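You operate a simulated robot arm through the tools that you are given. There is no shell and no other tool. Be economical: measure what you need, move in short steps, check, and stop when the job is done.

You are at the controls of a simulated two-armed robot. One attempt, no reset.

Task
Wipe up the spill on the light keypunch board with the cloth and put it back.

The check looks at the end state, three seconds after you hand in, the way a careful person would. Anything else that was tipped, shoved, dropped, spilled or broken makes it a failure. Flat cloth is picked up by pressing the open fingertips on it (5 to 10 N) and closing them slowly along it; thin cloth reads only 2 to 8 mm in the jaws.

Robot
Two 7-joint arms with two-finger parallel grippers on one trunk, on a base that drives. Base frame: it is fixed to the floor where the robot stands at the start and does not move with it; the origin is under the middle of the robot, x ahead of it, y to its left, z up. Readings come in mm, degrees, newtons and seconds.
The left shoulder is at the start at [71, 156, 1005], the right one opposite. Payload 3.91 kg a hand.
Tool frame (each hand has its own): the origin (TCP) lies between the finger pads and is the grasp point; the fingertips stand 30 mm ahead of it; z points along the fingers, y is the line along which they close. The gripper opens to 110 mm. The fingers are 20 mm wide and 10 mm thick; the gripper's body (48 by 112 mm) begins 55 mm behind the TCP.
Orientation is that of the tool frame in the base frame, as a unit quaternion [x, y, z, w]. With the fingers straight down and closing along the base's y, the tool's x points along the base's -x, its y along +y and its z along -z.

Tools
- The arms move only by the tool move_arm. It takes "left_increments", "right_increments" or both (then of equal length, played together; a hand with none holds still); each is a list of rows, each a list of 7 numbers: the shift along the tool's x, y, z in mm, then the turn, a rotation vector about the tool's x, y, z in degrees, then the opening, from 0 (shut) to 1 (fully open). In form: [[dx, dy, dz, rx, ry, rz, gripper], ...]. A call has 1 to 20 rows; each row shifts and turns the commanded pose from where the row before left it, along the tool's axes as they then stand. Rows are played at 5 a second. More than 50 mm and 8.6 degrees between two rows, or a gripper value outside its range, and nothing of the call is played. Where a pose cannot be reached the arm comes as near as it can. A force on the tool above 40 N (or 10 N above the force at the start of the call, whichever is more), or a blocked arm, ends the call early, and 0.2 s more pass. Each finger travels about 108 mm/s and halts on what it meets, pressing with about 36 N; the grip force reading is that of the motor and also rises with nothing between the fingers. The clock runs only during rows and for 0.2 s after the last one: add rows that do not move to give the fingers time. The reply holds the time, the measured pose of the TCP, the force on the tool along the base axes, the opening and the grip force, in the units named above and with some noise, with the torque about the TCP (base axes, N m) and any sound that the robot's microphone picked up.
- Cameras (640 x 400 px; columns grow to the right, rows downward): "scene" is now at [135.5, -13.1, 1223.9]; the picture's right is [-0.15, -0.99, 0.00], its down [-0.63, 0.09, -0.77] and it looks along [0.77, -0.12, -0.63] (base axes); focal length 270 px, centre (320, 200). "left" rides on the left gripper at [72, -17, -103] in its tool frame; the picture's right is [0.23, 0.97, 0.00], its down [-0.76, 0.18, -0.62] and it looks along [-0.61, 0.14, 0.78] (tool axes); focal length 222 px, centre (320, 200). "right" rides on the right gripper at [72, 17, -103] in its tool frame; the picture's right is [-0.23, 0.97, 0.00], its down [-0.76, -0.18, -0.62] and it looks along [-0.61, -0.14, 0.78] (tool axes); focal length 222 px, centre (320, 200). There is no depth. A picture from a camera that has moved, and an enlarged one, comes with that camera's place and axes in the base frame and with its lens.
- get_image(camera): a new picture of that camera. The clock stands still meanwhile.
- lift_body(by): slides the trunk up (or, below 0, down) by that many mm; the arms and the scene camera ride with it, the base frame stays. It gives what a move gives, with no picture.
- steer(legs): drives the robot by 1 to 6 legs, each [ahead, left, turn to the left] in mm, mm and degrees, along the robot's own axes; the way and the turn of a leg run together, so that a leg with both is an arc; at most 1500 mm and 180 degrees a leg. The arms and the cameras ride along, it lands a little off, and it stops where it bumps. It gives what a move gives.
- head_to(pan, tilt): turns the head with the scene camera to pan (to the left, within 86 degrees either way) and tilt (down, from -29 to 69), counted from straight ahead of the robot. It gives what a move gives.
- zoom(camera, box): a new picture of the part [left, top, right, bottom] of that camera's present view, enlarged. The clock stands still meanwhile.
- job_done(): hands the job in; it is judged then, once.

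Go step by step. Nothing tells you exact positions but the pictures and the camera data: compare them with the known pose of the tool, close in by small moves and look again before you grip or let go. The budget is 120 turns and 100 pictures, counting those below and the enlarged ones. Unless the task says otherwise, let go and move clear before handing in, and close with one line.

The tools are called as a command line: name --argument value ..., lists and objects as JSON in quotes. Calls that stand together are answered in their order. move_arm: Moves the arms, as the interface text tells. Its arguments: {"type":"object","properties":{"left_increments":{"type":"array","items":{"type":"array","items":{"type":"number"}}},"right_increments":{"type":"array","items":{"type":"array","items":{"type":"number"}}}},"required":[]} The other tools are called the same way: lift_body (by) slides the trunk up or down; steer (legs) drives the base; head_to (pan, tilt) turns the head that bears the scene camera; get_image (camera) takes a picture; zoom (camera, box) takes an enlarged picture of a part of a camera's view; job_done () hands the job in.

At the start:

```text
clock: 0.0
left_eef_pos: [852.7, 245.4, 938.9]
left_ee_rot: [0.0, 1.0, 0.0, 0.001]
left_ft_force: [0.5, 0.2, 0.0]
left_moment: [0.0, -0.04, 0.03]
left_width: 110.1
left_gripper_force: 0.0
right_eef_pos: [822.5, -330.5, 919.0]
right_ee_rot: [0.0, 1.0, 0.0, 0.0]
right_ft_force: [0.8, -0.2, -0.2]
right_moment: [0.01, 0.02, 0.02]
right_width: 110.3
right_gripper_force: 0.0
trunk travel left (down, up): [-450.0, 490.0]
robot x, y, heading: [2.0, 3.6, -0.3]
head pan, tilt: [-8.6, 39.2]
```

scene: 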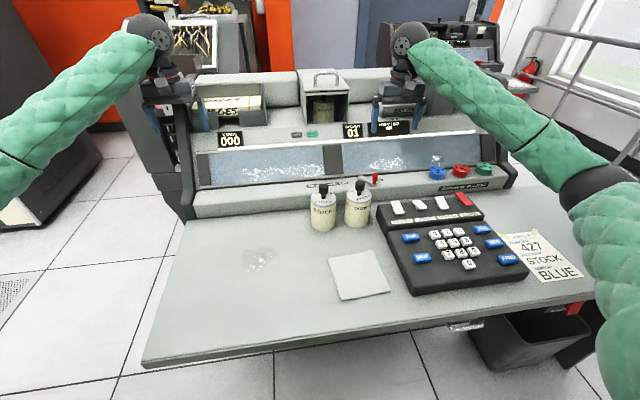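
right: 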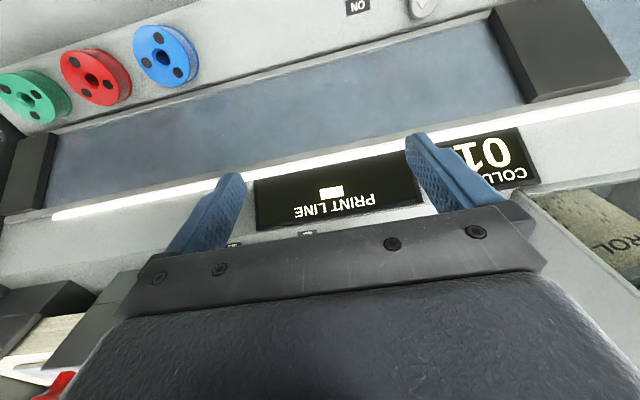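
left: 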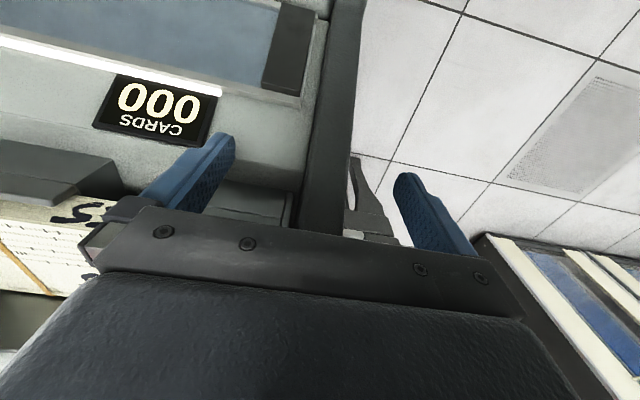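

The cloth lies on the desk to the left of the keypad, and the spill is on the light board further left. I'll enlarge both to get a clear view before moving.

zoom --camera "scene" --box '[220, 180, 420, 305]'

zoom --camera "scene" --box '[120, 170, 620, 400]'

```text
3.20 times, centred on (320, 242) of scene
camera zoom: at [135.5, -13.1, 1223.9], right [-0.15, -0.99, 0.0], down [-0.63, 0.09, -0.77], along [0.77, -0.12, -0.63], focal length 862 px, centre (320, 64)
```

zoom: 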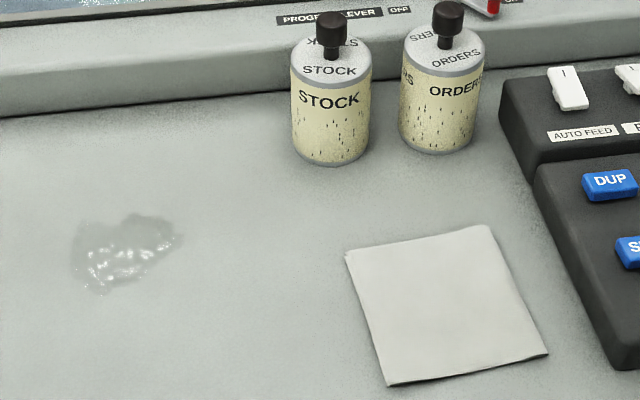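

```text
1.28 times, centred on (370, 285) of scene
camera zoom: at [135.5, -13.1, 1223.9], right [-0.15, -0.99, 0.0], down [-0.63, 0.09, -0.77], along [0.77, -0.12, -0.63], focal length 345 px, centre (256, 91)
```

zoom: 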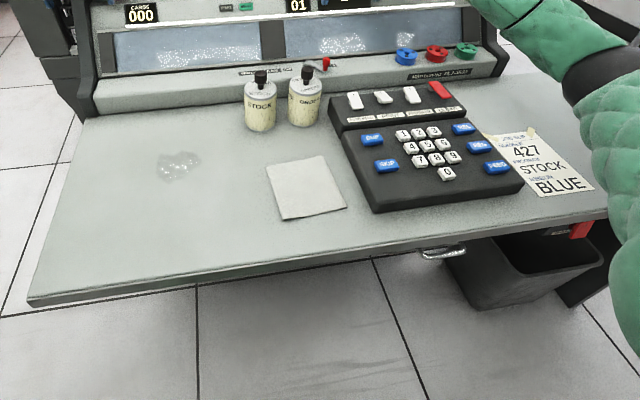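

First I'll draw both hands up and back, clear of the console, before I reposition the base. The left arm can then reach both the cloth and the spill from the open side.

move_arm --left_increments '[[0, 0, -40, 0, 0, 0, 1], [0, 0, -40, 0, 0, 0, 1], [40, 0, 0, 0, 0, 0, 1], [40, 0, 0, 0, 0, 0, 1], [40, 0, 0, 0, 0, 0, 1], [40, 0, 0, 0, 0, 0, 1], [40, 0, 0, 0, 0, 0, 1], [40, 0, 0, 0, 0, 0, 1], [0, 0, 0, 0, 0, 0, 1]]' --right_increments '[[0, 0, -40, 0, 0, 0, 1], [0, 0, -40, 0, 0, 0, 1], [40, 0, 0, 0, 0, 0, 1], [40, 0, 0, 0, 0, 0, 1], [40, 0, 0, 0, 0, 0, 1], [40, 0, 0, 0, 0, 0, 1], [40, 0, 0, 0, 0, 0, 1], [40, 0, 0, 0, 0, 0, 1], [0, 0, 0, 0, 0, 0, 1]]'

```text
clock: 2.0
left_eef_pos: [613.6, 245.7, 1018.4]
left_ee_rot: [0.0, 1.0, 0.0, -0.001]
left_ft_force: [0.5, 0.4, -0.1]
left_moment: [0.01, 0.0, 0.0]
left_width: 109.9
left_gripper_force: 0.0
right_eef_pos: [583.1, -330.8, 998.3]
right_ee_rot: [0.0, 1.0, 0.0, 0.0]
right_ft_force: [0.5, -1.0, -0.8]
right_moment: [0.01, 0.04, -0.01]
right_width: 110.0
right_gripper_force: 0.0
trunk travel left (down, up): [-450.0, 490.0]
robot x, y, heading: [-0.8, -1.2, -0.2]
head pan, tilt: [-8.6, 39.2]
```

Both hands are clear. Next I'll drive back and to the right, then look again.

steer --legs '[[-100, 0, 0], [0, -230, 0]]'

head_to --pan 10 --tilt 42

get_image --camera "scene"

get_image --camera "left"

```text
clock: 4.5
left_eef_pos: [512.4, 14.6, 1018.7]
left_ee_rot: [0.0, 1.0, 0.001, 0.0]
left_ft_force: [-0.1, -0.5, -0.8]
left_moment: [0.01, -0.01, -0.01]
left_width: 109.7
left_gripper_force: 0.0
right_eef_pos: [482.2, -562.6, 998.2]
right_ee_rot: [-0.001, 1.0, 0.001, 0.0]
right_ft_force: [0.8, -0.1, -0.6]
right_moment: [0.01, 0.02, 0.03]
right_width: 109.9
right_gripper_force: 0.0
trunk travel left (down, up): [-450.0, 490.0]
robot x, y, heading: [-101.1, -234.1, -0.1]
head pan, tilt: [-8.6, 39.2]
```

```text
clock: 5.3
left_eef_pos: [513.4, 14.6, 1018.5]
left_ee_rot: [0.0, 1.0, 0.0, 0.0]
left_ft_force: [-0.3, -0.2, 0.2]
left_moment: [-0.02, 0.0, 0.0]
left_width: 110.0
left_gripper_force: 0.1
right_eef_pos: [482.7, -560.6, 999.6]
right_ee_rot: [-0.001, 1.0, -0.001, 0.0]
right_ft_force: [0.0, 0.6, 0.3]
right_moment: [0.02, -0.02, 0.0]
right_width: 110.1
right_gripper_force: 0.0
trunk travel left (down, up): [-450.0, 490.0]
robot x, y, heading: [-99.2, -230.2, -0.0]
head pan, tilt: [10.0, 42.0]
```

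```text
94 pictures are left
camera scene: at [33.2, -217.2, 1219.8], right [0.17, -0.98, 0.0], down [-0.66, -0.12, -0.74], along [0.73, 0.13, -0.67], focal length 270 px, centre (320, 200)
```

scene: 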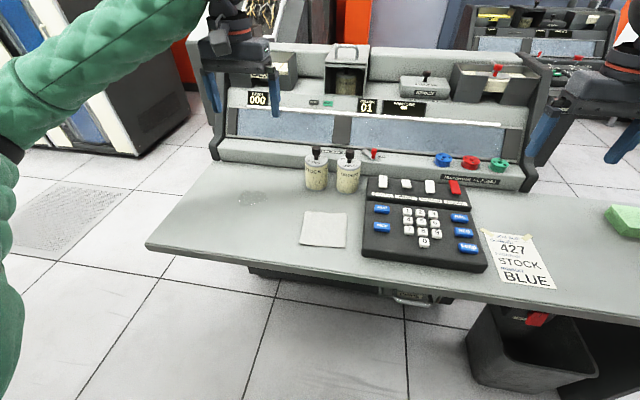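

```text
93 pictures are left
camera left: at [441.0, -2.1, 1122.7], right [-0.23, 0.97, 0.0], down [0.76, 0.18, 0.62], along [0.61, 0.14, -0.78], focal length 222 px, centre (320, 200)
```

left: 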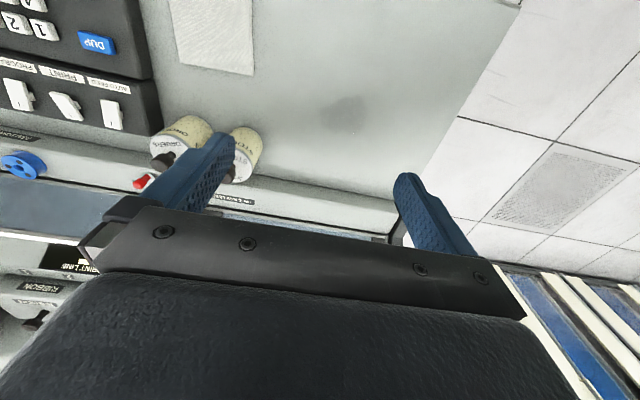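

The views agree on a desk top near z=740, a cloth about 105 mm square centred near (467, -149), and the spill near (538, 62). I'll bring the left hand over the cloth.

move_arm --left_increments '[[12, -41, 0, 0, 0, 0, 1], [12, -41, 0, 0, 0, 0, 1], [12, -41, 0, 0, 0, 0, 0.8], [10, -41, 0, 0, 0, 0, 0.55], [0, 0, 40, 0, 0, 0, 0.55], [0, 0, 40, 0, 0, 0, 0.55], [0, 0, 40, 0, 0, 0, 0.55], [0, 0, 40, 0, 0, 0, 0.55], [0, 0, 20, 0, 0, 0, 0.55], [0, 0, 0, 0, 0, 0, 0.55]]'

get_image --camera "left"

head_to --pan 15 --tilt 45

get_image --camera "scene"

```text
clock: 7.5
left_eef_pos: [466.1, -149.4, 837.2]
left_ee_rot: [0.0, 1.0, 0.0, 0.0]
left_ft_force: [0.6, 0.1, 0.1]
left_moment: [0.03, -0.02, -0.01]
left_width: 60.5
left_gripper_force: 0.2
right_eef_pos: [482.2, -562.0, 999.1]
right_ee_rot: [0.0, 1.0, -0.001, 0.0]
right_ft_force: [-0.3, 0.6, 0.3]
right_moment: [-0.03, 0.05, 0.0]
right_width: 110.2
right_gripper_force: 0.0
trunk travel left (down, up): [-450.0, 490.0]
robot x, y, heading: [-99.3, -234.1, 0.0]
head pan, tilt: [10.0, 42.0]
```

```text
92 pictures are left
camera left: at [394.6, -166.1, 941.7], right [-0.23, 0.97, 0.0], down [0.76, 0.18, 0.62], along [0.61, 0.14, -0.78], focal length 222 px, centre (320, 200)
```

left: 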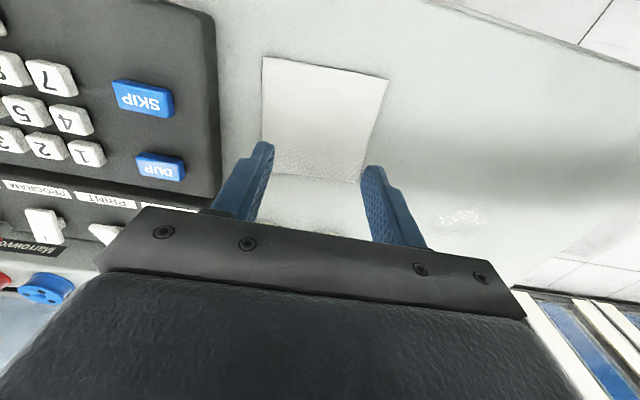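

```text
clock: 8.2
left_eef_pos: [466.5, -149.7, 837.9]
left_ee_rot: [0.0, 1.0, -0.001, 0.0]
left_ft_force: [0.5, 0.0, 0.8]
left_moment: [0.01, -0.02, -0.02]
left_width: 60.7
left_gripper_force: 0.1
right_eef_pos: [483.6, -561.3, 999.2]
right_ee_rot: [0.0, 1.0, -0.001, 0.0]
right_ft_force: [0.5, -0.2, 0.6]
right_moment: [0.01, 0.01, -0.01]
right_width: 109.9
right_gripper_force: 0.0
trunk travel left (down, up): [-450.0, 490.0]
robot x, y, heading: [-101.0, -230.9, -0.2]
head pan, tilt: [15.0, 45.0]
```

```text
91 pictures are left
camera scene: at [29.4, -210.5, 1215.5], right [0.26, -0.97, 0.0], down [-0.68, -0.18, -0.71], along [0.68, 0.18, -0.71], focal length 270 px, centre (320, 200)
```

scene: 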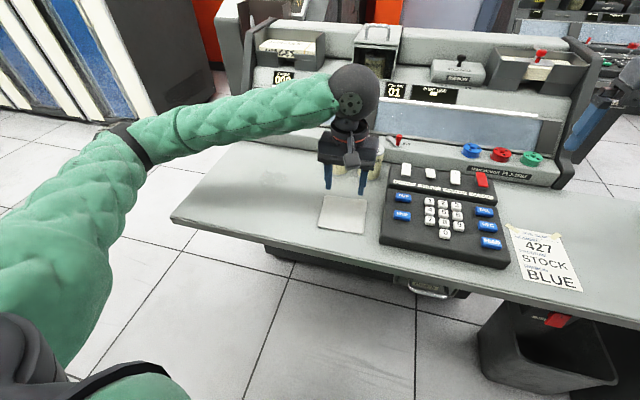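

The wrist camera confirms that the hand is centred over the cloth. I'll lower most of the way, then feel for contact.

move_arm --left_increments '[[0, 0, 25, 0, 0, 0, 0.45], [0, 0, 20, 0, 0, 0, 0.45], [0, 0, 8, 0, 0, 0, 0.45], [0, 0, 0, 0, 0, 0, 0.45]]'

get_image --camera "left"

```text
clock: 9.2
left_eef_pos: [466.7, -149.2, 785.0]
left_ee_rot: [0.0, 1.0, 0.0, 0.0]
left_ft_force: [-0.4, -0.1, -0.1]
left_moment: [0.0, 0.0, 0.03]
left_width: 49.5
left_gripper_force: 0.0
right_eef_pos: [483.4, -560.8, 1000.3]
right_ee_rot: [0.0, 1.0, -0.001, 0.0]
right_ft_force: [0.6, -0.5, 0.3]
right_moment: [-0.02, -0.03, -0.02]
right_width: 109.7
right_gripper_force: 0.1
trunk travel left (down, up): [-450.0, 490.0]
robot x, y, heading: [-101.5, -233.9, 0.1]
head pan, tilt: [15.0, 45.0]
```

```text
90 pictures are left
camera left: at [394.9, -166.0, 889.4], right [-0.23, 0.97, 0.0], down [0.76, 0.18, 0.62], along [0.61, 0.14, -0.78], focal length 222 px, centre (320, 200)
```

left: 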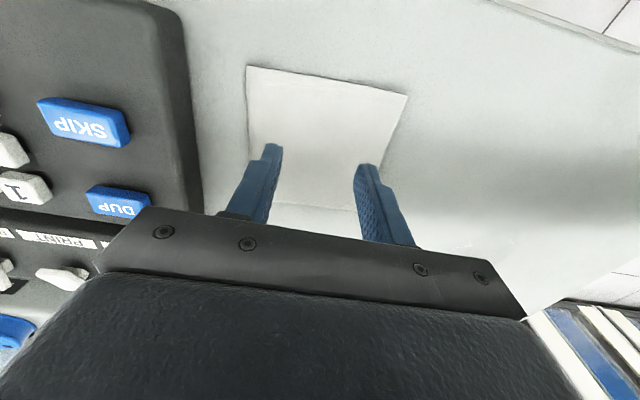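

The fingertips are about 15 mm above the cloth, so I'll go down in small steps.

move_arm --left_increments '[[0, 0, 3, 0, 0, 0, 0.45], [0, 0, 3, 0, 0, 0, 0.45], [0, 0, 2, 0, 0, 0, 0.45], [0, 0, 2, 0, 0, 0, 0.45], [0, 0, 0, 0, 0, 0, 0.45]]'

```text
clock: 10.4
left_eef_pos: [467.0, -150.1, 776.0]
left_ee_rot: [0.0, 1.0, 0.001, 0.0]
left_ft_force: [-0.1, 0.2, 0.2]
left_moment: [0.03, 0.0, 0.01]
left_width: 49.7
left_gripper_force: 0.1
right_eef_pos: [483.6, -561.0, 998.0]
right_ee_rot: [0.0, 1.0, 0.0, 0.0]
right_ft_force: [-0.7, 0.2, 0.8]
right_moment: [0.0, 0.05, -0.03]
right_width: 110.3
right_gripper_force: 0.0
trunk travel left (down, up): [-450.0, 490.0]
robot x, y, heading: [-102.7, -233.5, -0.1]
head pan, tilt: [15.0, 45.0]
```

move_arm --left_increments '[[0, 0, 1.5, 0, 0, 0, 0.45], [0, 0, 1.5, 0, 0, 0, 0.45], [0, 0, 0, 0, 0, 0, 0.45]]'

```text
clock: 11.2
left_eef_pos: [466.1, -149.7, 771.9]
left_ee_rot: [0.001, 1.0, 0.0, 0.0]
left_ft_force: [0.3, -0.1, -0.4]
left_moment: [-0.01, 0.04, 0.02]
left_width: 49.4
left_gripper_force: 0.0
right_eef_pos: [482.4, -559.7, 999.0]
right_ee_rot: [0.0, 1.0, -0.001, 0.0]
right_ft_force: [0.7, 0.3, -0.3]
right_moment: [0.04, 0.02, 0.02]
right_width: 110.0
right_gripper_force: 0.0
trunk travel left (down, up): [-450.0, 490.0]
robot x, y, heading: [-95.4, -232.7, -0.0]
head pan, tilt: [15.0, 45.0]
```

There's no contact yet, so I'll keep going down.

move_arm --left_increments '[[0, 0, 1, 0, 0, 0, 0.45], [0, 0, 1, 0, 0, 0, 0.45], [0, 0, 0, 0, 0, 0, 0.45]]'

```text
clock: 12.0
left_eef_pos: [466.6, -149.5, 769.6]
left_ee_rot: [0.0, 1.0, 0.0, 0.001]
left_ft_force: [0.4, -0.1, 0.0]
left_moment: [0.03, 0.02, -0.03]
left_width: 49.5
left_gripper_force: 0.1
right_eef_pos: [483.0, -561.8, 999.2]
right_ee_rot: [0.0, 1.0, -0.001, 0.0]
right_ft_force: [-0.1, 0.0, -0.1]
right_moment: [0.0, -0.01, 0.03]
right_width: 110.0
right_gripper_force: 0.0
trunk travel left (down, up): [-450.0, 490.0]
robot x, y, heading: [-99.1, -229.5, 0.1]
head pan, tilt: [15.0, 45.0]
```

move_arm --left_increments '[[0, 0, 1, 0, 0, 0, 0.45], [0, 0, 1, 0, 0, 0, 0.45], [0, 0, 1, 0, 0, 0, 0.45], [0, 0, 0, 0, 0, 0, 0.45]]'

get_image --camera "left"

```text
clock: 13.0
left_eef_pos: [466.8, -149.8, 767.8]
left_ee_rot: [0.0, 1.0, -0.001, 0.0]
left_ft_force: [-0.3, 1.1, 0.5]
left_moment: [-0.05, 0.01, -0.01]
left_width: 49.5
left_gripper_force: 0.2
right_eef_pos: [482.3, -560.6, 998.6]
right_ee_rot: [0.0, 1.0, 0.0, 0.001]
right_ft_force: [0.6, -0.2, -0.7]
right_moment: [0.02, -0.01, 0.0]
right_width: 109.9
right_gripper_force: 0.2
trunk travel left (down, up): [-450.0, 490.0]
robot x, y, heading: [-102.8, -233.0, -0.1]
head pan, tilt: [15.0, 45.0]
```

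```text
89 pictures are left
camera left: at [395.1, -166.1, 871.9], right [-0.23, 0.97, 0.0], down [0.76, 0.18, 0.62], along [0.61, 0.14, -0.78], focal length 222 px, centre (320, 200)
```

left: 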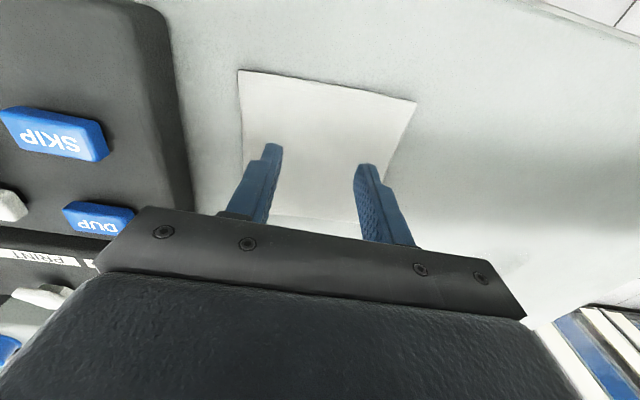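

move_arm --left_increments '[[0, 0, 1, 0, 0, 0, 0.45], [0, 0, 1, 0, 0, 0, 0.45], [0, 0, 1, 0, 0, 0, 0.45], [0, 0, 0, 0, 0, 0, 0.45]]'

```text
clock: 14.0
left_eef_pos: [466.5, -149.2, 765.1]
left_ee_rot: [-0.001, 1.0, -0.001, 0.0]
left_ft_force: [0.5, -0.7, 0.1]
left_moment: [-0.01, 0.02, 0.02]
left_width: 49.4
left_gripper_force: 0.0
right_eef_pos: [483.2, -560.6, 998.1]
right_ee_rot: [0.0, 1.0, 0.0, 0.0]
right_ft_force: [0.2, -0.3, 0.5]
right_moment: [-0.05, 0.0, 0.02]
right_width: 109.9
right_gripper_force: 0.1
trunk travel left (down, up): [-450.0, 490.0]
robot x, y, heading: [-101.8, -230.7, 0.2]
head pan, tilt: [15.0, 45.0]
```

move_arm --left_increments '[[0, 0, 1, 0, 0, 0, 0.45], [0, 0, 1, 0, 0, 0, 0.45], [0, 0, 1, 0, 0, 0, 0.45], [0, 0, 1, 0, 0, 0, 0.45], [0, 0, 0, 0, 0, 0, 0.45]]'

```text
clock: 15.2
left_eef_pos: [467.2, -150.0, 760.8]
left_ee_rot: [0.0, 1.0, 0.0, -0.001]
left_ft_force: [0.7, -0.3, -0.2]
left_moment: [0.0, -0.02, -0.01]
left_width: 49.8
left_gripper_force: 0.0
right_eef_pos: [482.2, -560.9, 998.7]
right_ee_rot: [0.0, 1.0, 0.001, 0.0]
right_ft_force: [-0.3, 0.5, -0.5]
right_moment: [0.02, 0.01, 0.01]
right_width: 109.7
right_gripper_force: 0.1
trunk travel left (down, up): [-450.0, 490.0]
robot x, y, heading: [-103.2, -232.8, -0.0]
head pan, tilt: [15.0, 45.0]
```

Comparing the last two wrist views puts the desk nearer z=728, so I'll continue down.

move_arm --left_increments '[[0, 0, 1, 0, 0, 0, 0.45], [0, 0, 1, 0, 0, 0, 0.45], [0, 0, 1, 0, 0, 0, 0.45], [0, 0, 0, 0, 0, 0, 0.45]]'

```text
clock: 16.2
left_eef_pos: [465.9, -148.5, 758.7]
left_ee_rot: [-0.001, 1.0, 0.0, 0.001]
left_ft_force: [0.5, 0.2, -0.5]
left_moment: [0.01, 0.01, 0.0]
left_width: 49.8
left_gripper_force: 0.1
right_eef_pos: [483.0, -561.5, 999.1]
right_ee_rot: [0.0, 1.0, 0.0, 0.0]
right_ft_force: [0.9, -0.2, -0.1]
right_moment: [-0.01, 0.04, 0.0]
right_width: 110.1
right_gripper_force: 0.1
trunk travel left (down, up): [-450.0, 490.0]
robot x, y, heading: [-99.7, -230.7, -0.3]
head pan, tilt: [15.0, 45.0]
```

move_arm --left_increments '[[0, 0, 1, 0, 0, 0, 0.45], [0, 0, 1, 0, 0, 0, 0.45], [0, 0, 0, 0, 0, 0, 0.45]]'

```text
clock: 17.0
left_eef_pos: [465.8, -150.7, 755.9]
left_ee_rot: [0.0, 1.0, 0.0, 0.0]
left_ft_force: [-0.6, 0.3, -0.4]
left_moment: [0.01, -0.02, 0.0]
left_width: 49.5
left_gripper_force: 0.1
right_eef_pos: [483.0, -560.9, 999.6]
right_ee_rot: [-0.001, 1.0, 0.0, 0.0]
right_ft_force: [-0.5, 0.8, -0.6]
right_moment: [0.02, 0.01, 0.0]
right_width: 110.1
right_gripper_force: 0.0
trunk travel left (down, up): [-450.0, 490.0]
robot x, y, heading: [-99.6, -228.5, -0.2]
head pan, tilt: [15.0, 45.0]
```

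move_arm --left_increments '[[0, 0, 1, 0, 0, 0, 0.45], [0, 0, 1, 0, 0, 0, 0.45], [0, 0, 0, 0, 0, 0, 0.45]]'

zoom --camera "left" --box '[200, 50, 460, 230]'

```text
clock: 17.8
left_eef_pos: [465.9, -150.0, 753.2]
left_ee_rot: [0.0, 1.0, 0.0, -0.001]
left_ft_force: [-0.9, -0.2, -0.3]
left_moment: [0.0, 0.0, 0.0]
left_width: 49.4
left_gripper_force: 0.1
right_eef_pos: [483.0, -561.1, 1000.2]
right_ee_rot: [0.0, 1.0, -0.001, 0.001]
right_ft_force: [-0.2, 0.6, 0.7]
right_moment: [-0.01, -0.01, -0.01]
right_width: 109.9
right_gripper_force: 0.0
trunk travel left (down, up): [-450.0, 490.0]
robot x, y, heading: [-99.8, -231.9, -0.1]
head pan, tilt: [15.0, 45.0]
```

```text
2.22 times, centred on (330, 140) of left
camera zoom: at [395.0, -166.2, 857.7], right [-0.23, 0.97, 0.0], down [0.76, 0.18, 0.62], along [0.61, 0.14, -0.78], focal length 494 px, centre (298, 333)
```

zoom: 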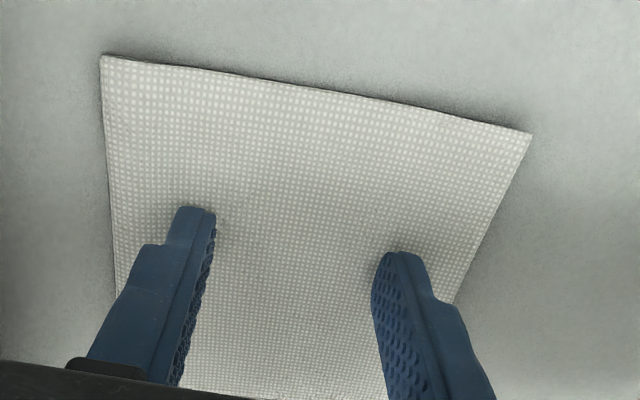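

The tips look nearly on the cloth. A few more small steps should give contact.

move_arm --left_increments '[[0, 0, 1, 0, 0, 0, 0.45], [0, 0, 1, 0, 0, 0, 0.45], [0, 0, 0, 0, 0, 0, 0.45]]'

```text
clock: 18.6
left_eef_pos: [467.4, -148.7, 754.7]
left_ee_rot: [-0.002, 1.0, 0.002, 0.002]
left_ft_force: [-0.3, -0.2, 0.4]
left_moment: [-0.03, 0.01, -0.03]
left_width: 49.6
left_gripper_force: 0.1
right_eef_pos: [482.9, -561.4, 999.8]
right_ee_rot: [0.001, 1.0, 0.0, 0.0]
right_ft_force: [-0.5, 0.4, 0.3]
right_moment: [0.02, -0.01, -0.03]
right_width: 109.8
right_gripper_force: 0.0
trunk travel left (down, up): [-450.0, 490.0]
robot x, y, heading: [-101.6, -233.6, 0.1]
head pan, tilt: [15.0, 45.0]
```

move_arm --left_increments '[[0, 0, 1, 0, 0, 0, 0.45], [0, 0, 0, 0, 0, 0, 0.45]]'

```text
clock: 19.2
left_eef_pos: [468.7, -149.2, 755.7]
left_ee_rot: [-0.001, 1.0, 0.0, 0.004]
left_ft_force: [0.4, -0.5, -0.1]
left_moment: [0.03, 0.0, -0.01]
left_width: 49.5
left_gripper_force: 0.1
right_eef_pos: [482.4, -560.6, 1000.4]
right_ee_rot: [0.0, 1.0, 0.0, -0.001]
right_ft_force: [1.2, 0.3, 0.7]
right_moment: [0.02, -0.01, 0.0]
right_width: 109.9
right_gripper_force: 0.0
trunk travel left (down, up): [-450.0, 490.0]
robot x, y, heading: [-100.1, -227.3, 0.1]
head pan, tilt: [15.0, 45.0]
```

The hand stops descending at about z=753 without feeling any force, so it has reached a limit of the arm. I'll raise the hand and lower the trunk to get a better working height.

move_arm --left_increments '[[0, 0, -40, 0, 0, 0, 0.45], [0, 0, -40, 0, 0, 0, 0.45], [0, 0, -40, 0, 0, 0, 0.45], [0, 0, -30, 0, 0, 0, 0.45], [0, 0, 0, 0, 0, 0, 0.45]]'

lift_body --by -130

get_image --camera "scene"

get_image --camera "left"

```text
clock: 20.4
left_eef_pos: [467.8, -150.3, 900.5]
left_ee_rot: [0.0, 1.0, 0.0, -0.001]
left_ft_force: [-0.2, -0.2, -0.2]
left_moment: [0.01, -0.02, 0.01]
left_width: 49.5
left_gripper_force: 0.0
right_eef_pos: [483.2, -561.5, 997.7]
right_ee_rot: [0.0, 1.0, 0.0, 0.0]
right_ft_force: [-0.4, 0.3, 0.0]
right_moment: [-0.01, 0.05, -0.03]
right_width: 110.0
right_gripper_force: 0.0
trunk travel left (down, up): [-450.0, 490.0]
robot x, y, heading: [-99.3, -229.0, -0.2]
head pan, tilt: [15.0, 45.0]
```

```text
clock: 21.9
left_eef_pos: [466.9, -148.4, 788.7]
left_ee_rot: [-0.003, 1.0, 0.003, 0.013]
left_ft_force: [0.0, -0.6, -0.6]
left_moment: [0.0, 0.0, 0.02]
left_width: 49.4
left_gripper_force: 0.1
right_eef_pos: [481.2, -563.1, 875.3]
right_ee_rot: [0.001, 1.0, 0.002, 0.002]
right_ft_force: [0.2, -0.2, -0.1]
right_moment: [0.01, -0.02, -0.06]
right_width: 109.7
right_gripper_force: 0.0
trunk travel left (down, up): [-320.0, 620.0]
robot x, y, heading: [-99.9, -229.8, 0.1]
head pan, tilt: [15.0, 45.0]
```

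```text
87 pictures are left
camera scene: at [25.3, -214.1, 1090.8], right [0.26, -0.97, 0.0], down [-0.68, -0.18, -0.71], along [0.69, 0.19, -0.7], focal length 270 px, centre (320, 200)
```

scene: 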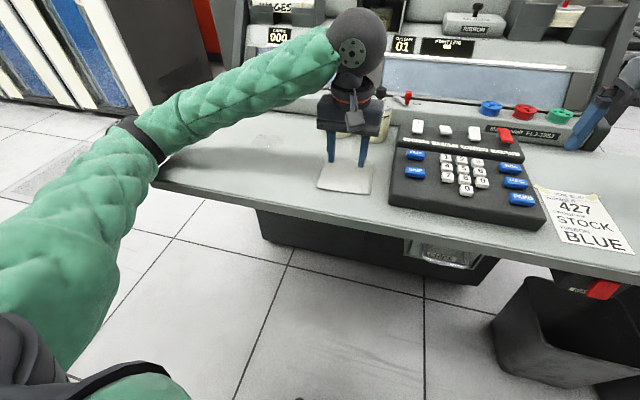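

```text
86 pictures are left
camera left: at [392.8, -166.5, 890.1], right [-0.23, 0.97, 0.0], down [0.75, 0.18, 0.64], along [0.62, 0.15, -0.77], focal length 222 px, centre (320, 200)
```

left: 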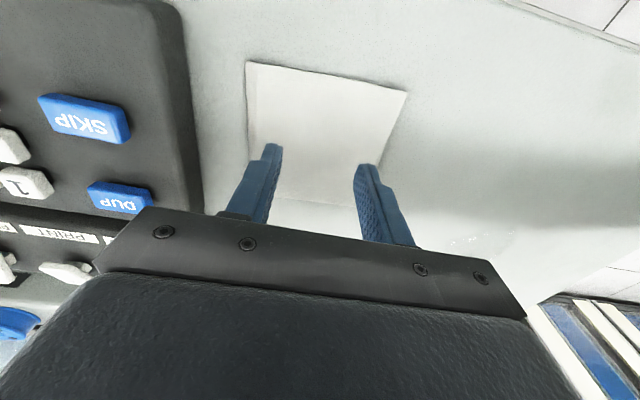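

The pose is still distorted, so the hand is simply working too close in and too far across the body. I'll restore the trunk and move the base back and right.

lift_body --by 130

steer --legs '[[-90, 0, 0], [0, -120, 0]]'

head_to --pan 22 --tilt 42

```text
clock: 23.5
left_eef_pos: [467.3, -148.0, 900.8]
left_ee_rot: [0.001, 1.0, 0.0, -0.001]
left_ft_force: [0.2, 0.3, 0.0]
left_moment: [-0.02, 0.02, 0.02]
left_width: 49.5
left_gripper_force: 0.0
right_eef_pos: [483.0, -560.3, 998.8]
right_ee_rot: [0.0, 1.0, 0.0, -0.001]
right_ft_force: [-1.1, 0.0, -0.4]
right_moment: [0.0, 0.04, -0.01]
right_width: 109.8
right_gripper_force: 0.1
trunk travel left (down, up): [-450.0, 490.0]
robot x, y, heading: [-97.1, -232.2, 0.3]
head pan, tilt: [15.0, 45.0]
```

```text
clock: 25.5
left_eef_pos: [377.2, -273.2, 900.5]
left_ee_rot: [0.001, 1.0, 0.001, 0.0]
left_ft_force: [-0.1, 0.3, -0.2]
left_moment: [0.01, 0.0, 0.0]
left_width: 49.4
left_gripper_force: 0.1
right_eef_pos: [392.1, -684.2, 999.2]
right_ee_rot: [0.001, 1.0, 0.001, 0.0]
right_ft_force: [-0.5, 0.2, -0.5]
right_moment: [0.08, 0.02, 0.0]
right_width: 110.3
right_gripper_force: 0.1
trunk travel left (down, up): [-450.0, 490.0]
robot x, y, heading: [-191.9, -347.9, -0.1]
head pan, tilt: [15.0, 45.0]
```

```text
clock: 26.1
left_eef_pos: [376.1, -271.3, 901.0]
left_ee_rot: [0.0, 1.0, -0.001, 0.001]
left_ft_force: [0.8, -0.2, -0.1]
left_moment: [-0.01, 0.01, 0.01]
left_width: 49.4
left_gripper_force: 0.1
right_eef_pos: [391.9, -683.1, 1000.5]
right_ee_rot: [0.001, 1.0, 0.0, 0.0]
right_ft_force: [-0.5, -0.2, 0.7]
right_moment: [0.0, -0.02, 0.04]
right_width: 109.9
right_gripper_force: 0.0
trunk travel left (down, up): [-450.0, 490.0]
robot x, y, heading: [-193.1, -354.1, -0.1]
head pan, tilt: [22.0, 42.0]
```

Now I'll go back over the cloth and down to just above it.

move_arm --left_increments '[[-30, 40, 0, 0, 0, 0, 0.45], [-30, 41, 0, 0, 0, 0, 0.45], [-31, 41, 0, 0, 0, 0, 0.45], [0, 0, 40, 0, 0, 0, 0.45], [0, 0, 40, 0, 0, 0, 0.45], [0, 0, 30, 0, 0, 0, 0.45], [0, 0, 20, 0, 0, 0, 0.45], [0, 0, 8, 0, 0, 0, 0.45], [0, 0, 0, 0, 0, 0, 0.45]]'

get_image --camera "left"

get_image --camera "scene"

```text
refused: row 2 steps farther than a row can; nothing moved
```

```text
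85 pictures are left
camera left: at [304.9, -287.5, 1004.5], right [-0.23, 0.97, 0.0], down [0.76, 0.18, 0.62], along [0.61, 0.14, -0.78], focal length 222 px, centre (320, 200)
```

left: 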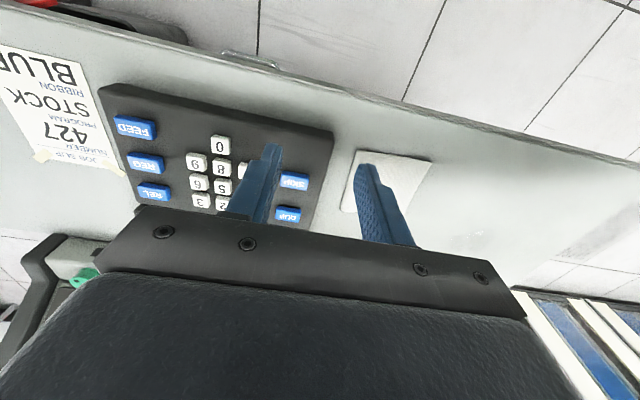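

```text
84 pictures are left
camera scene: at [-61.7, -321.3, 1219.8], right [0.37, -0.93, 0.0], down [-0.62, -0.25, -0.74], along [0.69, 0.28, -0.67], focal length 270 px, centre (320, 200)
```

scene: 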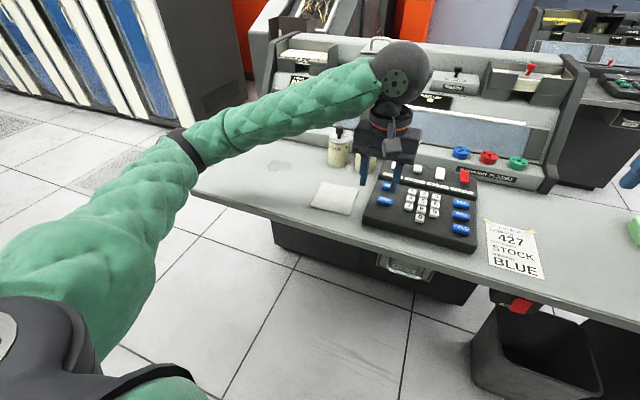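

move_arm --left_increments '[[-23, 30, 0, 0, 0, 0, 0.45], [-23, 30, 0, 0, 0, 0, 0.45], [-23, 31, 0, 0, 0, 0, 0.45], [-22, 31, 0, 0, 0, 0, 0.45], [0, 0, 40, 0, 0, 0, 0.45], [0, 0, 40, 0, 0, 0, 0.45], [0, 0, 30, 0, 0, 0, 0.45], [0, 0, 20, 0, 0, 0, 0.45], [0, 0, 8, 0, 0, 0, 0.45], [0, 0, 0, 0, 0, 0, 0.45]]'

get_image --camera "left"

```text
clock: 28.3
left_eef_pos: [467.9, -149.5, 761.9]
left_ee_rot: [0.001, 1.0, 0.0, 0.0]
left_ft_force: [-0.4, 0.8, 0.0]
left_moment: [0.0, 0.04, 0.02]
left_width: 49.7
left_gripper_force: 0.0
right_eef_pos: [393.0, -684.4, 998.4]
right_ee_rot: [0.0, 1.0, 0.0, 0.001]
right_ft_force: [0.0, -0.2, 0.1]
right_moment: [0.0, 0.0, 0.01]
right_width: 110.2
right_gripper_force: 0.1
trunk travel left (down, up): [-450.0, 490.0]
robot x, y, heading: [-188.4, -353.4, -0.2]
head pan, tilt: [22.0, 42.0]
```

```text
83 pictures are left
camera left: at [396.0, -165.8, 866.2], right [-0.23, 0.97, 0.0], down [0.76, 0.18, 0.62], along [0.61, 0.14, -0.78], focal length 222 px, centre (320, 200)
```

left: 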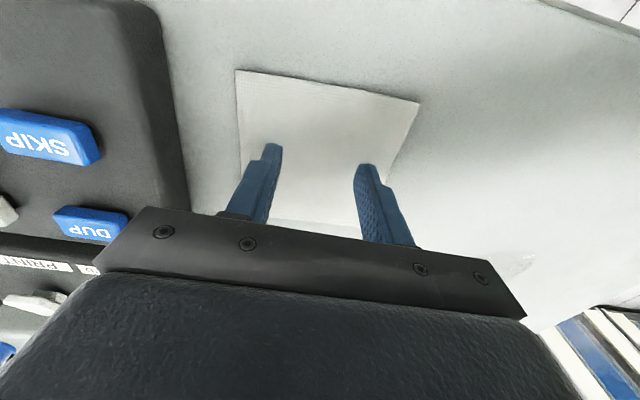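

move_arm --left_increments '[[0, 0, 2, 0, 0, 0, 0.45], [0, 0, 1, 0, 0, 0, 0.45], [0, 0, 1, 0, 0, 0, 0.45], [0, 0, 1, 0, 0, 0, 0.45], [0, 0, 0, 0, 0, 0, 0.45]]'

```text
clock: 29.5
left_eef_pos: [468.2, -147.8, 758.3]
left_ee_rot: [0.001, 1.0, 0.0, 0.0]
left_ft_force: [-0.1, 0.0, 0.3]
left_moment: [0.01, 0.01, 0.0]
left_width: 49.4
left_gripper_force: 0.0
right_eef_pos: [392.7, -682.9, 999.1]
right_ee_rot: [0.001, 1.0, 0.0, 0.0]
right_ft_force: [-0.1, -0.7, 0.4]
right_moment: [-0.02, 0.0, 0.02]
right_width: 109.9
right_gripper_force: 0.1
trunk travel left (down, up): [-450.0, 490.0]
robot x, y, heading: [-191.0, -353.5, -0.2]
head pan, tilt: [22.0, 42.0]
```

move_arm --left_increments '[[0, 0, 1, 0, 0, 0, 0.45], [0, 0, 1, 0, 0, 0, 0.45], [0, 0, 1, 0, 0, 0, 0.45], [0, 0, 1, 0, 0, 0, 0.45], [0, 0, 0, 0, 0, 0, 0.45]]'

```text
clock: 30.7
left_eef_pos: [467.2, -148.9, 753.5]
left_ee_rot: [0.001, 1.0, -0.001, 0.001]
left_ft_force: [0.7, -0.3, 1.2]
left_moment: [0.02, 0.0, -0.01]
left_width: 49.7
left_gripper_force: 0.2
right_eef_pos: [392.3, -683.4, 998.7]
right_ee_rot: [0.001, 1.0, 0.001, 0.0]
right_ft_force: [0.2, 0.6, -0.3]
right_moment: [-0.02, 0.0, -0.02]
right_width: 109.8
right_gripper_force: 0.2
trunk travel left (down, up): [-450.0, 490.0]
robot x, y, heading: [-189.9, -352.0, 0.1]
head pan, tilt: [22.0, 42.0]
```

move_arm --left_increments '[[0, 0, 1, 0, 0, 0, 0.45], [0, 0, 1, 0, 0, 0, 0.45], [0, 0, 0, 0, 0, 0, 0.45]]'

```text
clock: 31.5
left_eef_pos: [466.9, -149.4, 752.1]
left_ee_rot: [0.001, 1.0, 0.0, 0.0]
left_ft_force: [1.4, 1.4, 5.8]
left_moment: [0.06, -0.03, -0.02]
left_width: 49.4
left_gripper_force: 0.0
right_eef_pos: [391.3, -682.3, 999.2]
right_ee_rot: [0.0, 1.0, 0.0, -0.001]
right_ft_force: [-0.4, -0.2, -0.2]
right_moment: [0.02, 0.01, 0.02]
right_width: 110.0
right_gripper_force: 0.0
trunk travel left (down, up): [-450.0, 490.0]
robot x, y, heading: [-192.5, -355.2, -0.2]
head pan, tilt: [22.0, 42.0]
```

Contact at 5.8 N, with the desk surface near z=722. I'll close slowly to gather a pinch of cloth.

move_arm --left_increments '[[0, 0, 0.4, 0, 0, 0, 0.42], [0, 0, 0, 0, 0, 0, 0.39], [0, 0, 0, 0, 0, 0, 0.36], [0, 0, 0, 0, 0, 0, 0.33], [0, 0, 0, 0, 0, 0, 0.3], [0, 0, 0, 0, 0, 0, 0.27], [0, 0, 0, 0, 0, 0, 0.24], [0, 0, 0, 0, 0, 0, 0.21], [0, 0, 0, 0, 0, 0, 0.18], [0, 0, 0, 0, 0, 0, 0.15], [0, 0, 0, 0, 0, 0, 0.12], [0, 0, 0, 0, 0, 0, 0.09], [0, 0, 0, 0, 0, 0, 0.06], [0, 0, 0, 0, 0, 0, 0.03], [0, 0, 0, 0, 0, 0, 0], [0, 0, 0, 0, 0, 0, 0]]'

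get_image --camera "left"

zoom --camera "scene" --box '[240, 120, 440, 245]'

```text
clock: 34.9
left_eef_pos: [468.6, -148.5, 753.8]
left_ee_rot: [0.001, 1.0, 0.0, 0.0]
left_ft_force: [0.9, -0.5, 15.1]
left_moment: [0.01, -0.02, 0.0]
left_width: 3.4
left_gripper_force: 35.8
right_eef_pos: [392.1, -684.4, 1000.7]
right_ee_rot: [0.0, 1.0, 0.0, 0.0]
right_ft_force: [0.4, -0.1, 0.3]
right_moment: [0.01, 0.0, 0.0]
right_width: 110.0
right_gripper_force: 0.1
trunk travel left (down, up): [-450.0, 490.0]
robot x, y, heading: [-189.1, -351.0, -0.2]
head pan, tilt: [22.0, 42.0]
```

```text
82 pictures are left
camera left: at [395.4, -166.0, 856.1], right [-0.23, 0.97, 0.0], down [0.76, 0.18, 0.62], along [0.61, 0.14, -0.78], focal length 222 px, centre (320, 200)
```

left: 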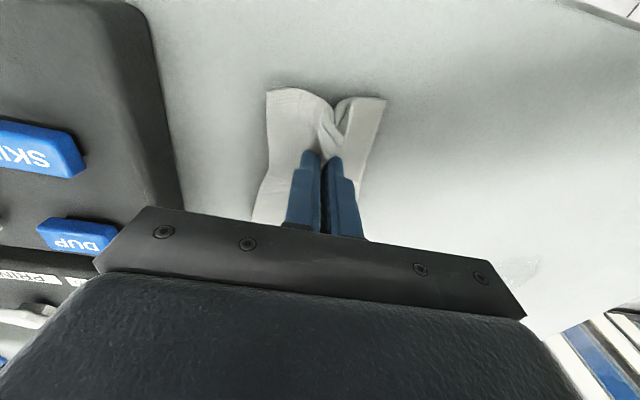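

```text
3.20 times, centred on (340, 182) of scene
camera zoom: at [-62.7, -321.8, 1220.0], right [0.37, -0.93, 0.0], down [-0.62, -0.25, -0.74], along [0.69, 0.28, -0.67], focal length 862 px, centre (256, 256)
```

zoom: 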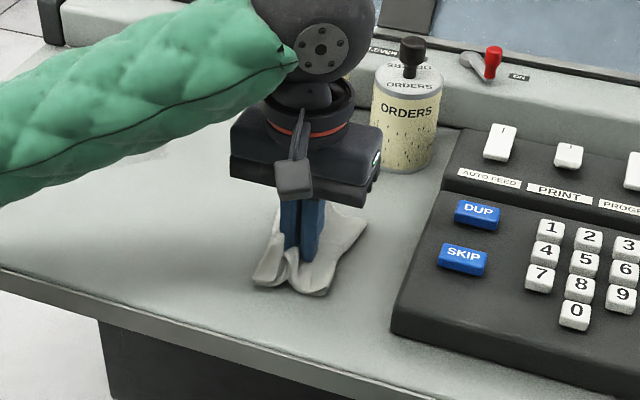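

The cloth is held: the jaws read 3.4 mm and a pinch is visible between the tips. I'll lift slightly and carry it to the spill, which recalculates to roughly x 519–593, y 23–102 with the desk at z=722.

move_arm --left_increments '[[0, 0, -10, 0, 0, 0, 0], [0, 0, -20, 0, 0, 0, 0], [0, 0, -20, 0, 0, 0, 0], [-16, 38, 0, 0, 0, 0, 0], [-16, 38, 0, 0, 0, 0, 0], [-16, 38, 0, 0, 0, 0, 0], [-16, 38, 0, 0, 0, 0, 0], [0, 0, 0, 0, 0, 0, 0]]'

get_image --camera "left"

get_image --camera "scene"

```text
clock: 36.7
left_eef_pos: [531.6, 2.7, 800.0]
left_ee_rot: [0.0, 1.0, 0.001, 0.0]
left_ft_force: [0.6, 0.3, 0.0]
left_moment: [-0.02, 0.0, 0.03]
left_width: 3.2
left_gripper_force: 36.1
right_eef_pos: [393.3, -682.0, 999.4]
right_ee_rot: [0.0, 1.0, 0.0, 0.0]
right_ft_force: [0.0, -0.9, -0.1]
right_moment: [0.02, 0.0, -0.02]
right_width: 109.9
right_gripper_force: 0.1
trunk travel left (down, up): [-450.0, 490.0]
robot x, y, heading: [-189.1, -350.1, -0.3]
head pan, tilt: [22.0, 42.0]
```

```text
80 pictures are left
camera left: at [460.1, -13.5, 904.3], right [-0.23, 0.97, 0.0], down [0.76, 0.18, 0.62], along [0.61, 0.14, -0.78], focal length 222 px, centre (320, 200)
```

left: 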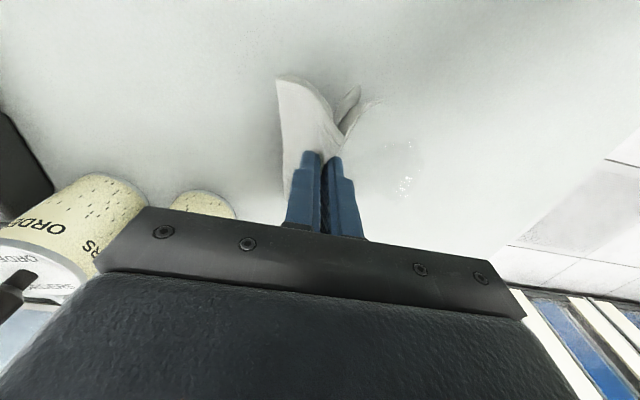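

```text
79 pictures are left
camera scene: at [-61.7, -321.6, 1219.8], right [0.37, -0.93, 0.0], down [-0.62, -0.25, -0.74], along [0.69, 0.28, -0.67], focal length 270 px, centre (320, 200)
```

scene: 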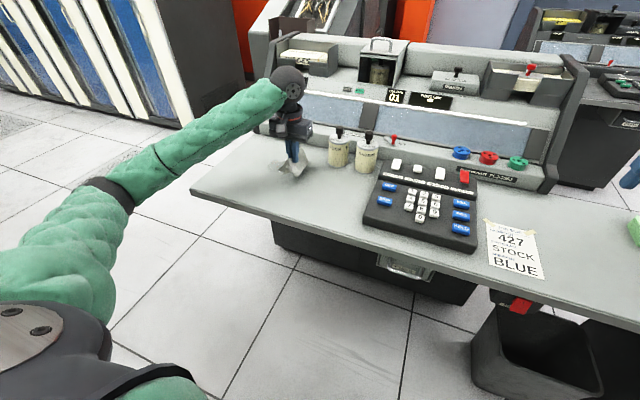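

The cloth hangs from the fingers and the spill is just to their left. I'll move above it and lower.

move_arm --left_increments '[[-8, 33, 0, 0, 0, 0, 0], [-8, 33, 0, 0, 0, 0, 0], [0, 0, 20, 0, 0, 0, 0], [0, 0, 15, 0, 0, 0, 0], [0, 0, 8, 0, 0, 0, 0], [0, 0, 2, 0, 0, 0, 0], [0, 0, 0, 0, 0, 0, 0]]'

zoom --camera "left" --box '[200, 30, 480, 230]'

```text
clock: 38.3
left_eef_pos: [548.4, 69.6, 756.5]
left_ee_rot: [0.001, 1.0, 0.0, 0.0]
left_ft_force: [0.9, 0.2, 5.5]
left_moment: [0.04, 0.05, 0.0]
left_width: 3.2
left_gripper_force: 36.0
right_eef_pos: [392.0, -682.8, 999.7]
right_ee_rot: [0.0, 1.0, 0.0, 0.0]
right_ft_force: [0.1, -0.2, -0.5]
right_moment: [0.0, 0.0, 0.0]
right_width: 110.1
right_gripper_force: 0.0
trunk travel left (down, up): [-450.0, 490.0]
robot x, y, heading: [-191.2, -349.1, -0.1]
head pan, tilt: [22.0, 42.0]
```

```text
2.00 times, centred on (340, 130) of left
camera zoom: at [476.4, 52.6, 860.4], right [-0.23, 0.97, 0.0], down [0.76, 0.18, 0.62], along [0.61, 0.14, -0.78], focal length 444 px, centre (280, 340)
```

zoom: 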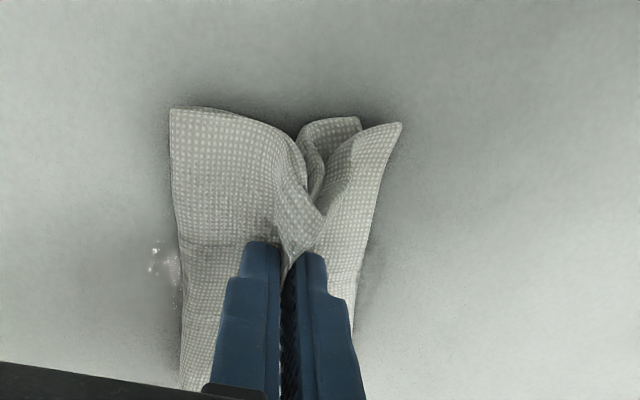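

The cloth touches down on the spill at 5.5 N. I'll wipe with slow strokes across y and then along x.

move_arm --left_increments '[[0, -12, 0.5, 0, 0, 0, 0], [0, -14, 0, 0, 0, 0, 0], [0, -14, 0, 0, 0, 0, 0], [0, -14, 0, 0, 0, 0, 0], [0, 14, 0, 0, 0, 0, 0], [0, 14, 0, 0, 0, 0, 0], [0, 14, 0, 0, 0, 0, 0], [0, 14, 0, 0, 0, 0, 0], [0, 14, 0, 0, 0, 0, 0], [0, 14, 0, 0, 0, 0, 0], [0, 10, 0, 0, 0, 0, 0], [-15, 0, 0, 0, 0, 0, 0], [0, -14, 0, 0, 0, 0, 0], [0, -14, 0, 0, 0, 0, 0], [0, -14, 0, 0, 0, 0, 0], [0, -14, 0, 0, 0, 0, 0], [0, -14, 0, 0, 0, 0, 0], [0, -14, 0, 0, 0, 0, 0], [0, 0, 0, 0, 0, 0, 0]]'

get_image --camera "left"

```text
clock: 42.3
left_eef_pos: [562.2, 24.2, 756.0]
left_ee_rot: [0.001, 1.0, 0.0, 0.0]
left_ft_force: [0.6, 1.1, 0.8]
left_moment: [0.0, 0.0, 0.01]
left_width: 3.2
left_gripper_force: 36.1
right_eef_pos: [391.9, -683.7, 999.8]
right_ee_rot: [0.002, 1.0, 0.0, 0.0]
right_ft_force: [0.3, 0.3, -0.6]
right_moment: [-0.01, 0.0, -0.03]
right_width: 110.3
right_gripper_force: 0.0
trunk travel left (down, up): [-450.0, 490.0]
robot x, y, heading: [-190.2, -350.0, -0.3]
head pan, tilt: [22.0, 42.0]
```

```text
77 pictures are left
camera left: at [490.9, 8.2, 859.6], right [-0.23, 0.97, 0.0], down [0.76, 0.18, 0.62], along [0.61, 0.14, -0.78], focal length 222 px, centre (320, 200)
```

left: 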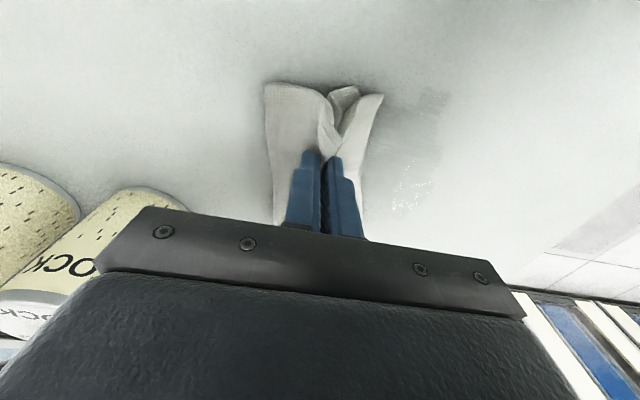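

Some residue remains on the +y side and the pressing force fell to about 1 N. I'll press a little more and wipe further that way.

move_arm --left_increments '[[0, 0, 1, 0, 0, 0, 0], [0, 0, 1, 0, 0, 0, 0], [0, 10, 0.5, 0, 0, 0, 0], [0, 14, 0, 0, 0, 0, 0], [0, 14, 0, 0, 0, 0, 0], [0, 14, 0, 0, 0, 0, 0], [0, 14, 0, 0, 0, 0, 0], [0, 14, 0, 0, 0, 0, 0], [0, 14, 0, 0, 0, 0, 0], [0, 10, 0, 0, 0, 0, 0], [14, 0, 0, 0, 0, 0, 0], [14, 0, 0, 0, 0, 0, 0], [0, -14, 0, 0, 0, 0, 0], [0, -14, 0, 0, 0, 0, 0], [0, -14, 0, 0, 0, 0, 0], [0, -14, 0, 0, 0, 0, 0], [0, -14, 0, 0, 0, 0, 0], [0, -14, 0, 0, 0, 0, 0], [0, -14, 0, 0, 0, 0, 0], [0, 0, 0, 0, 0, 0, 0]]'

get_image --camera "left"

```text
clock: 46.5
left_eef_pos: [534.0, 30.3, 753.8]
left_ee_rot: [0.001, 1.0, 0.0, 0.0]
left_ft_force: [0.4, 3.1, 8.3]
left_moment: [0.14, -0.01, -0.02]
left_width: 3.3
left_gripper_force: 36.1
right_eef_pos: [391.4, -682.5, 999.0]
right_ee_rot: [0.001, 1.0, 0.0, 0.0]
right_ft_force: [0.3, 0.8, -0.3]
right_moment: [-0.01, 0.01, 0.01]
right_width: 109.9
right_gripper_force: 0.0
trunk travel left (down, up): [-450.0, 490.0]
robot x, y, heading: [-188.9, -350.0, -0.1]
head pan, tilt: [22.0, 42.0]
```

```text
76 pictures are left
camera left: at [462.3, 13.8, 857.8], right [-0.23, 0.97, 0.0], down [0.76, 0.18, 0.62], along [0.61, 0.14, -0.78], focal length 222 px, centre (320, 200)
```

left: 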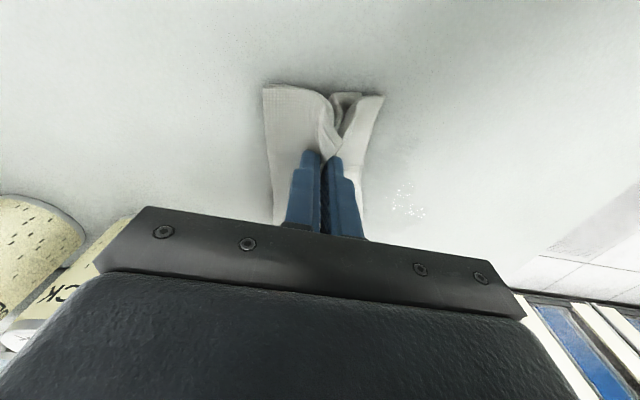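

Much is gone, but a glint remains at the same spot in the view. I'll zoom in to see whether it's residue.

zoom --camera "left" --box '[330, 70, 530, 270]'

zoom --camera "scene" --box '[190, 110, 390, 235]'

```text
2.00 times, centred on (430, 170) of left
camera zoom: at [462.3, 13.8, 857.8], right [-0.23, 0.97, 0.0], down [0.76, 0.18, 0.62], along [0.61, 0.14, -0.78], focal length 444 px, centre (100, 260)
```

zoom: 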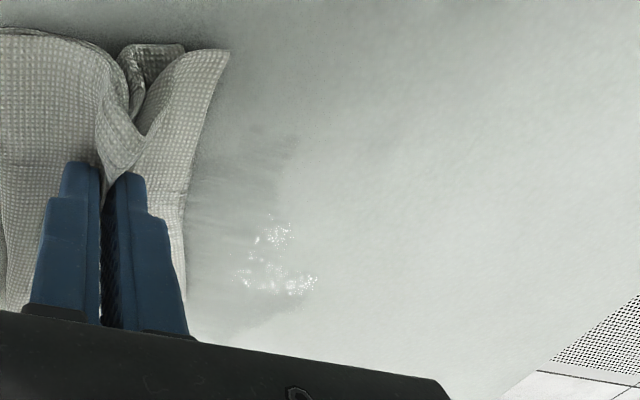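

```text
3.20 times, centred on (290, 172) of scene
camera zoom: at [-62.4, -321.4, 1219.9], right [0.37, -0.93, 0.0], down [-0.62, -0.25, -0.74], along [0.69, 0.28, -0.67], focal length 862 px, centre (416, 288)
```

zoom: 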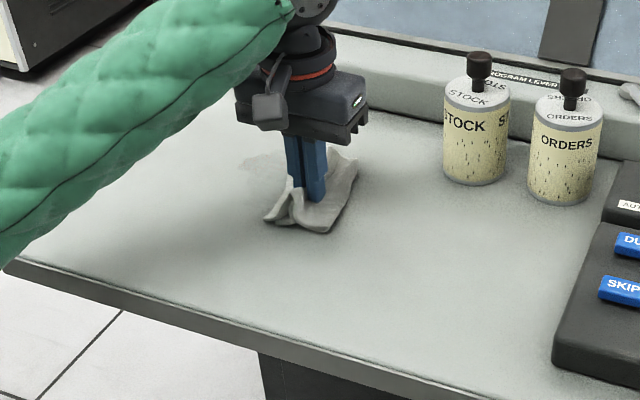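

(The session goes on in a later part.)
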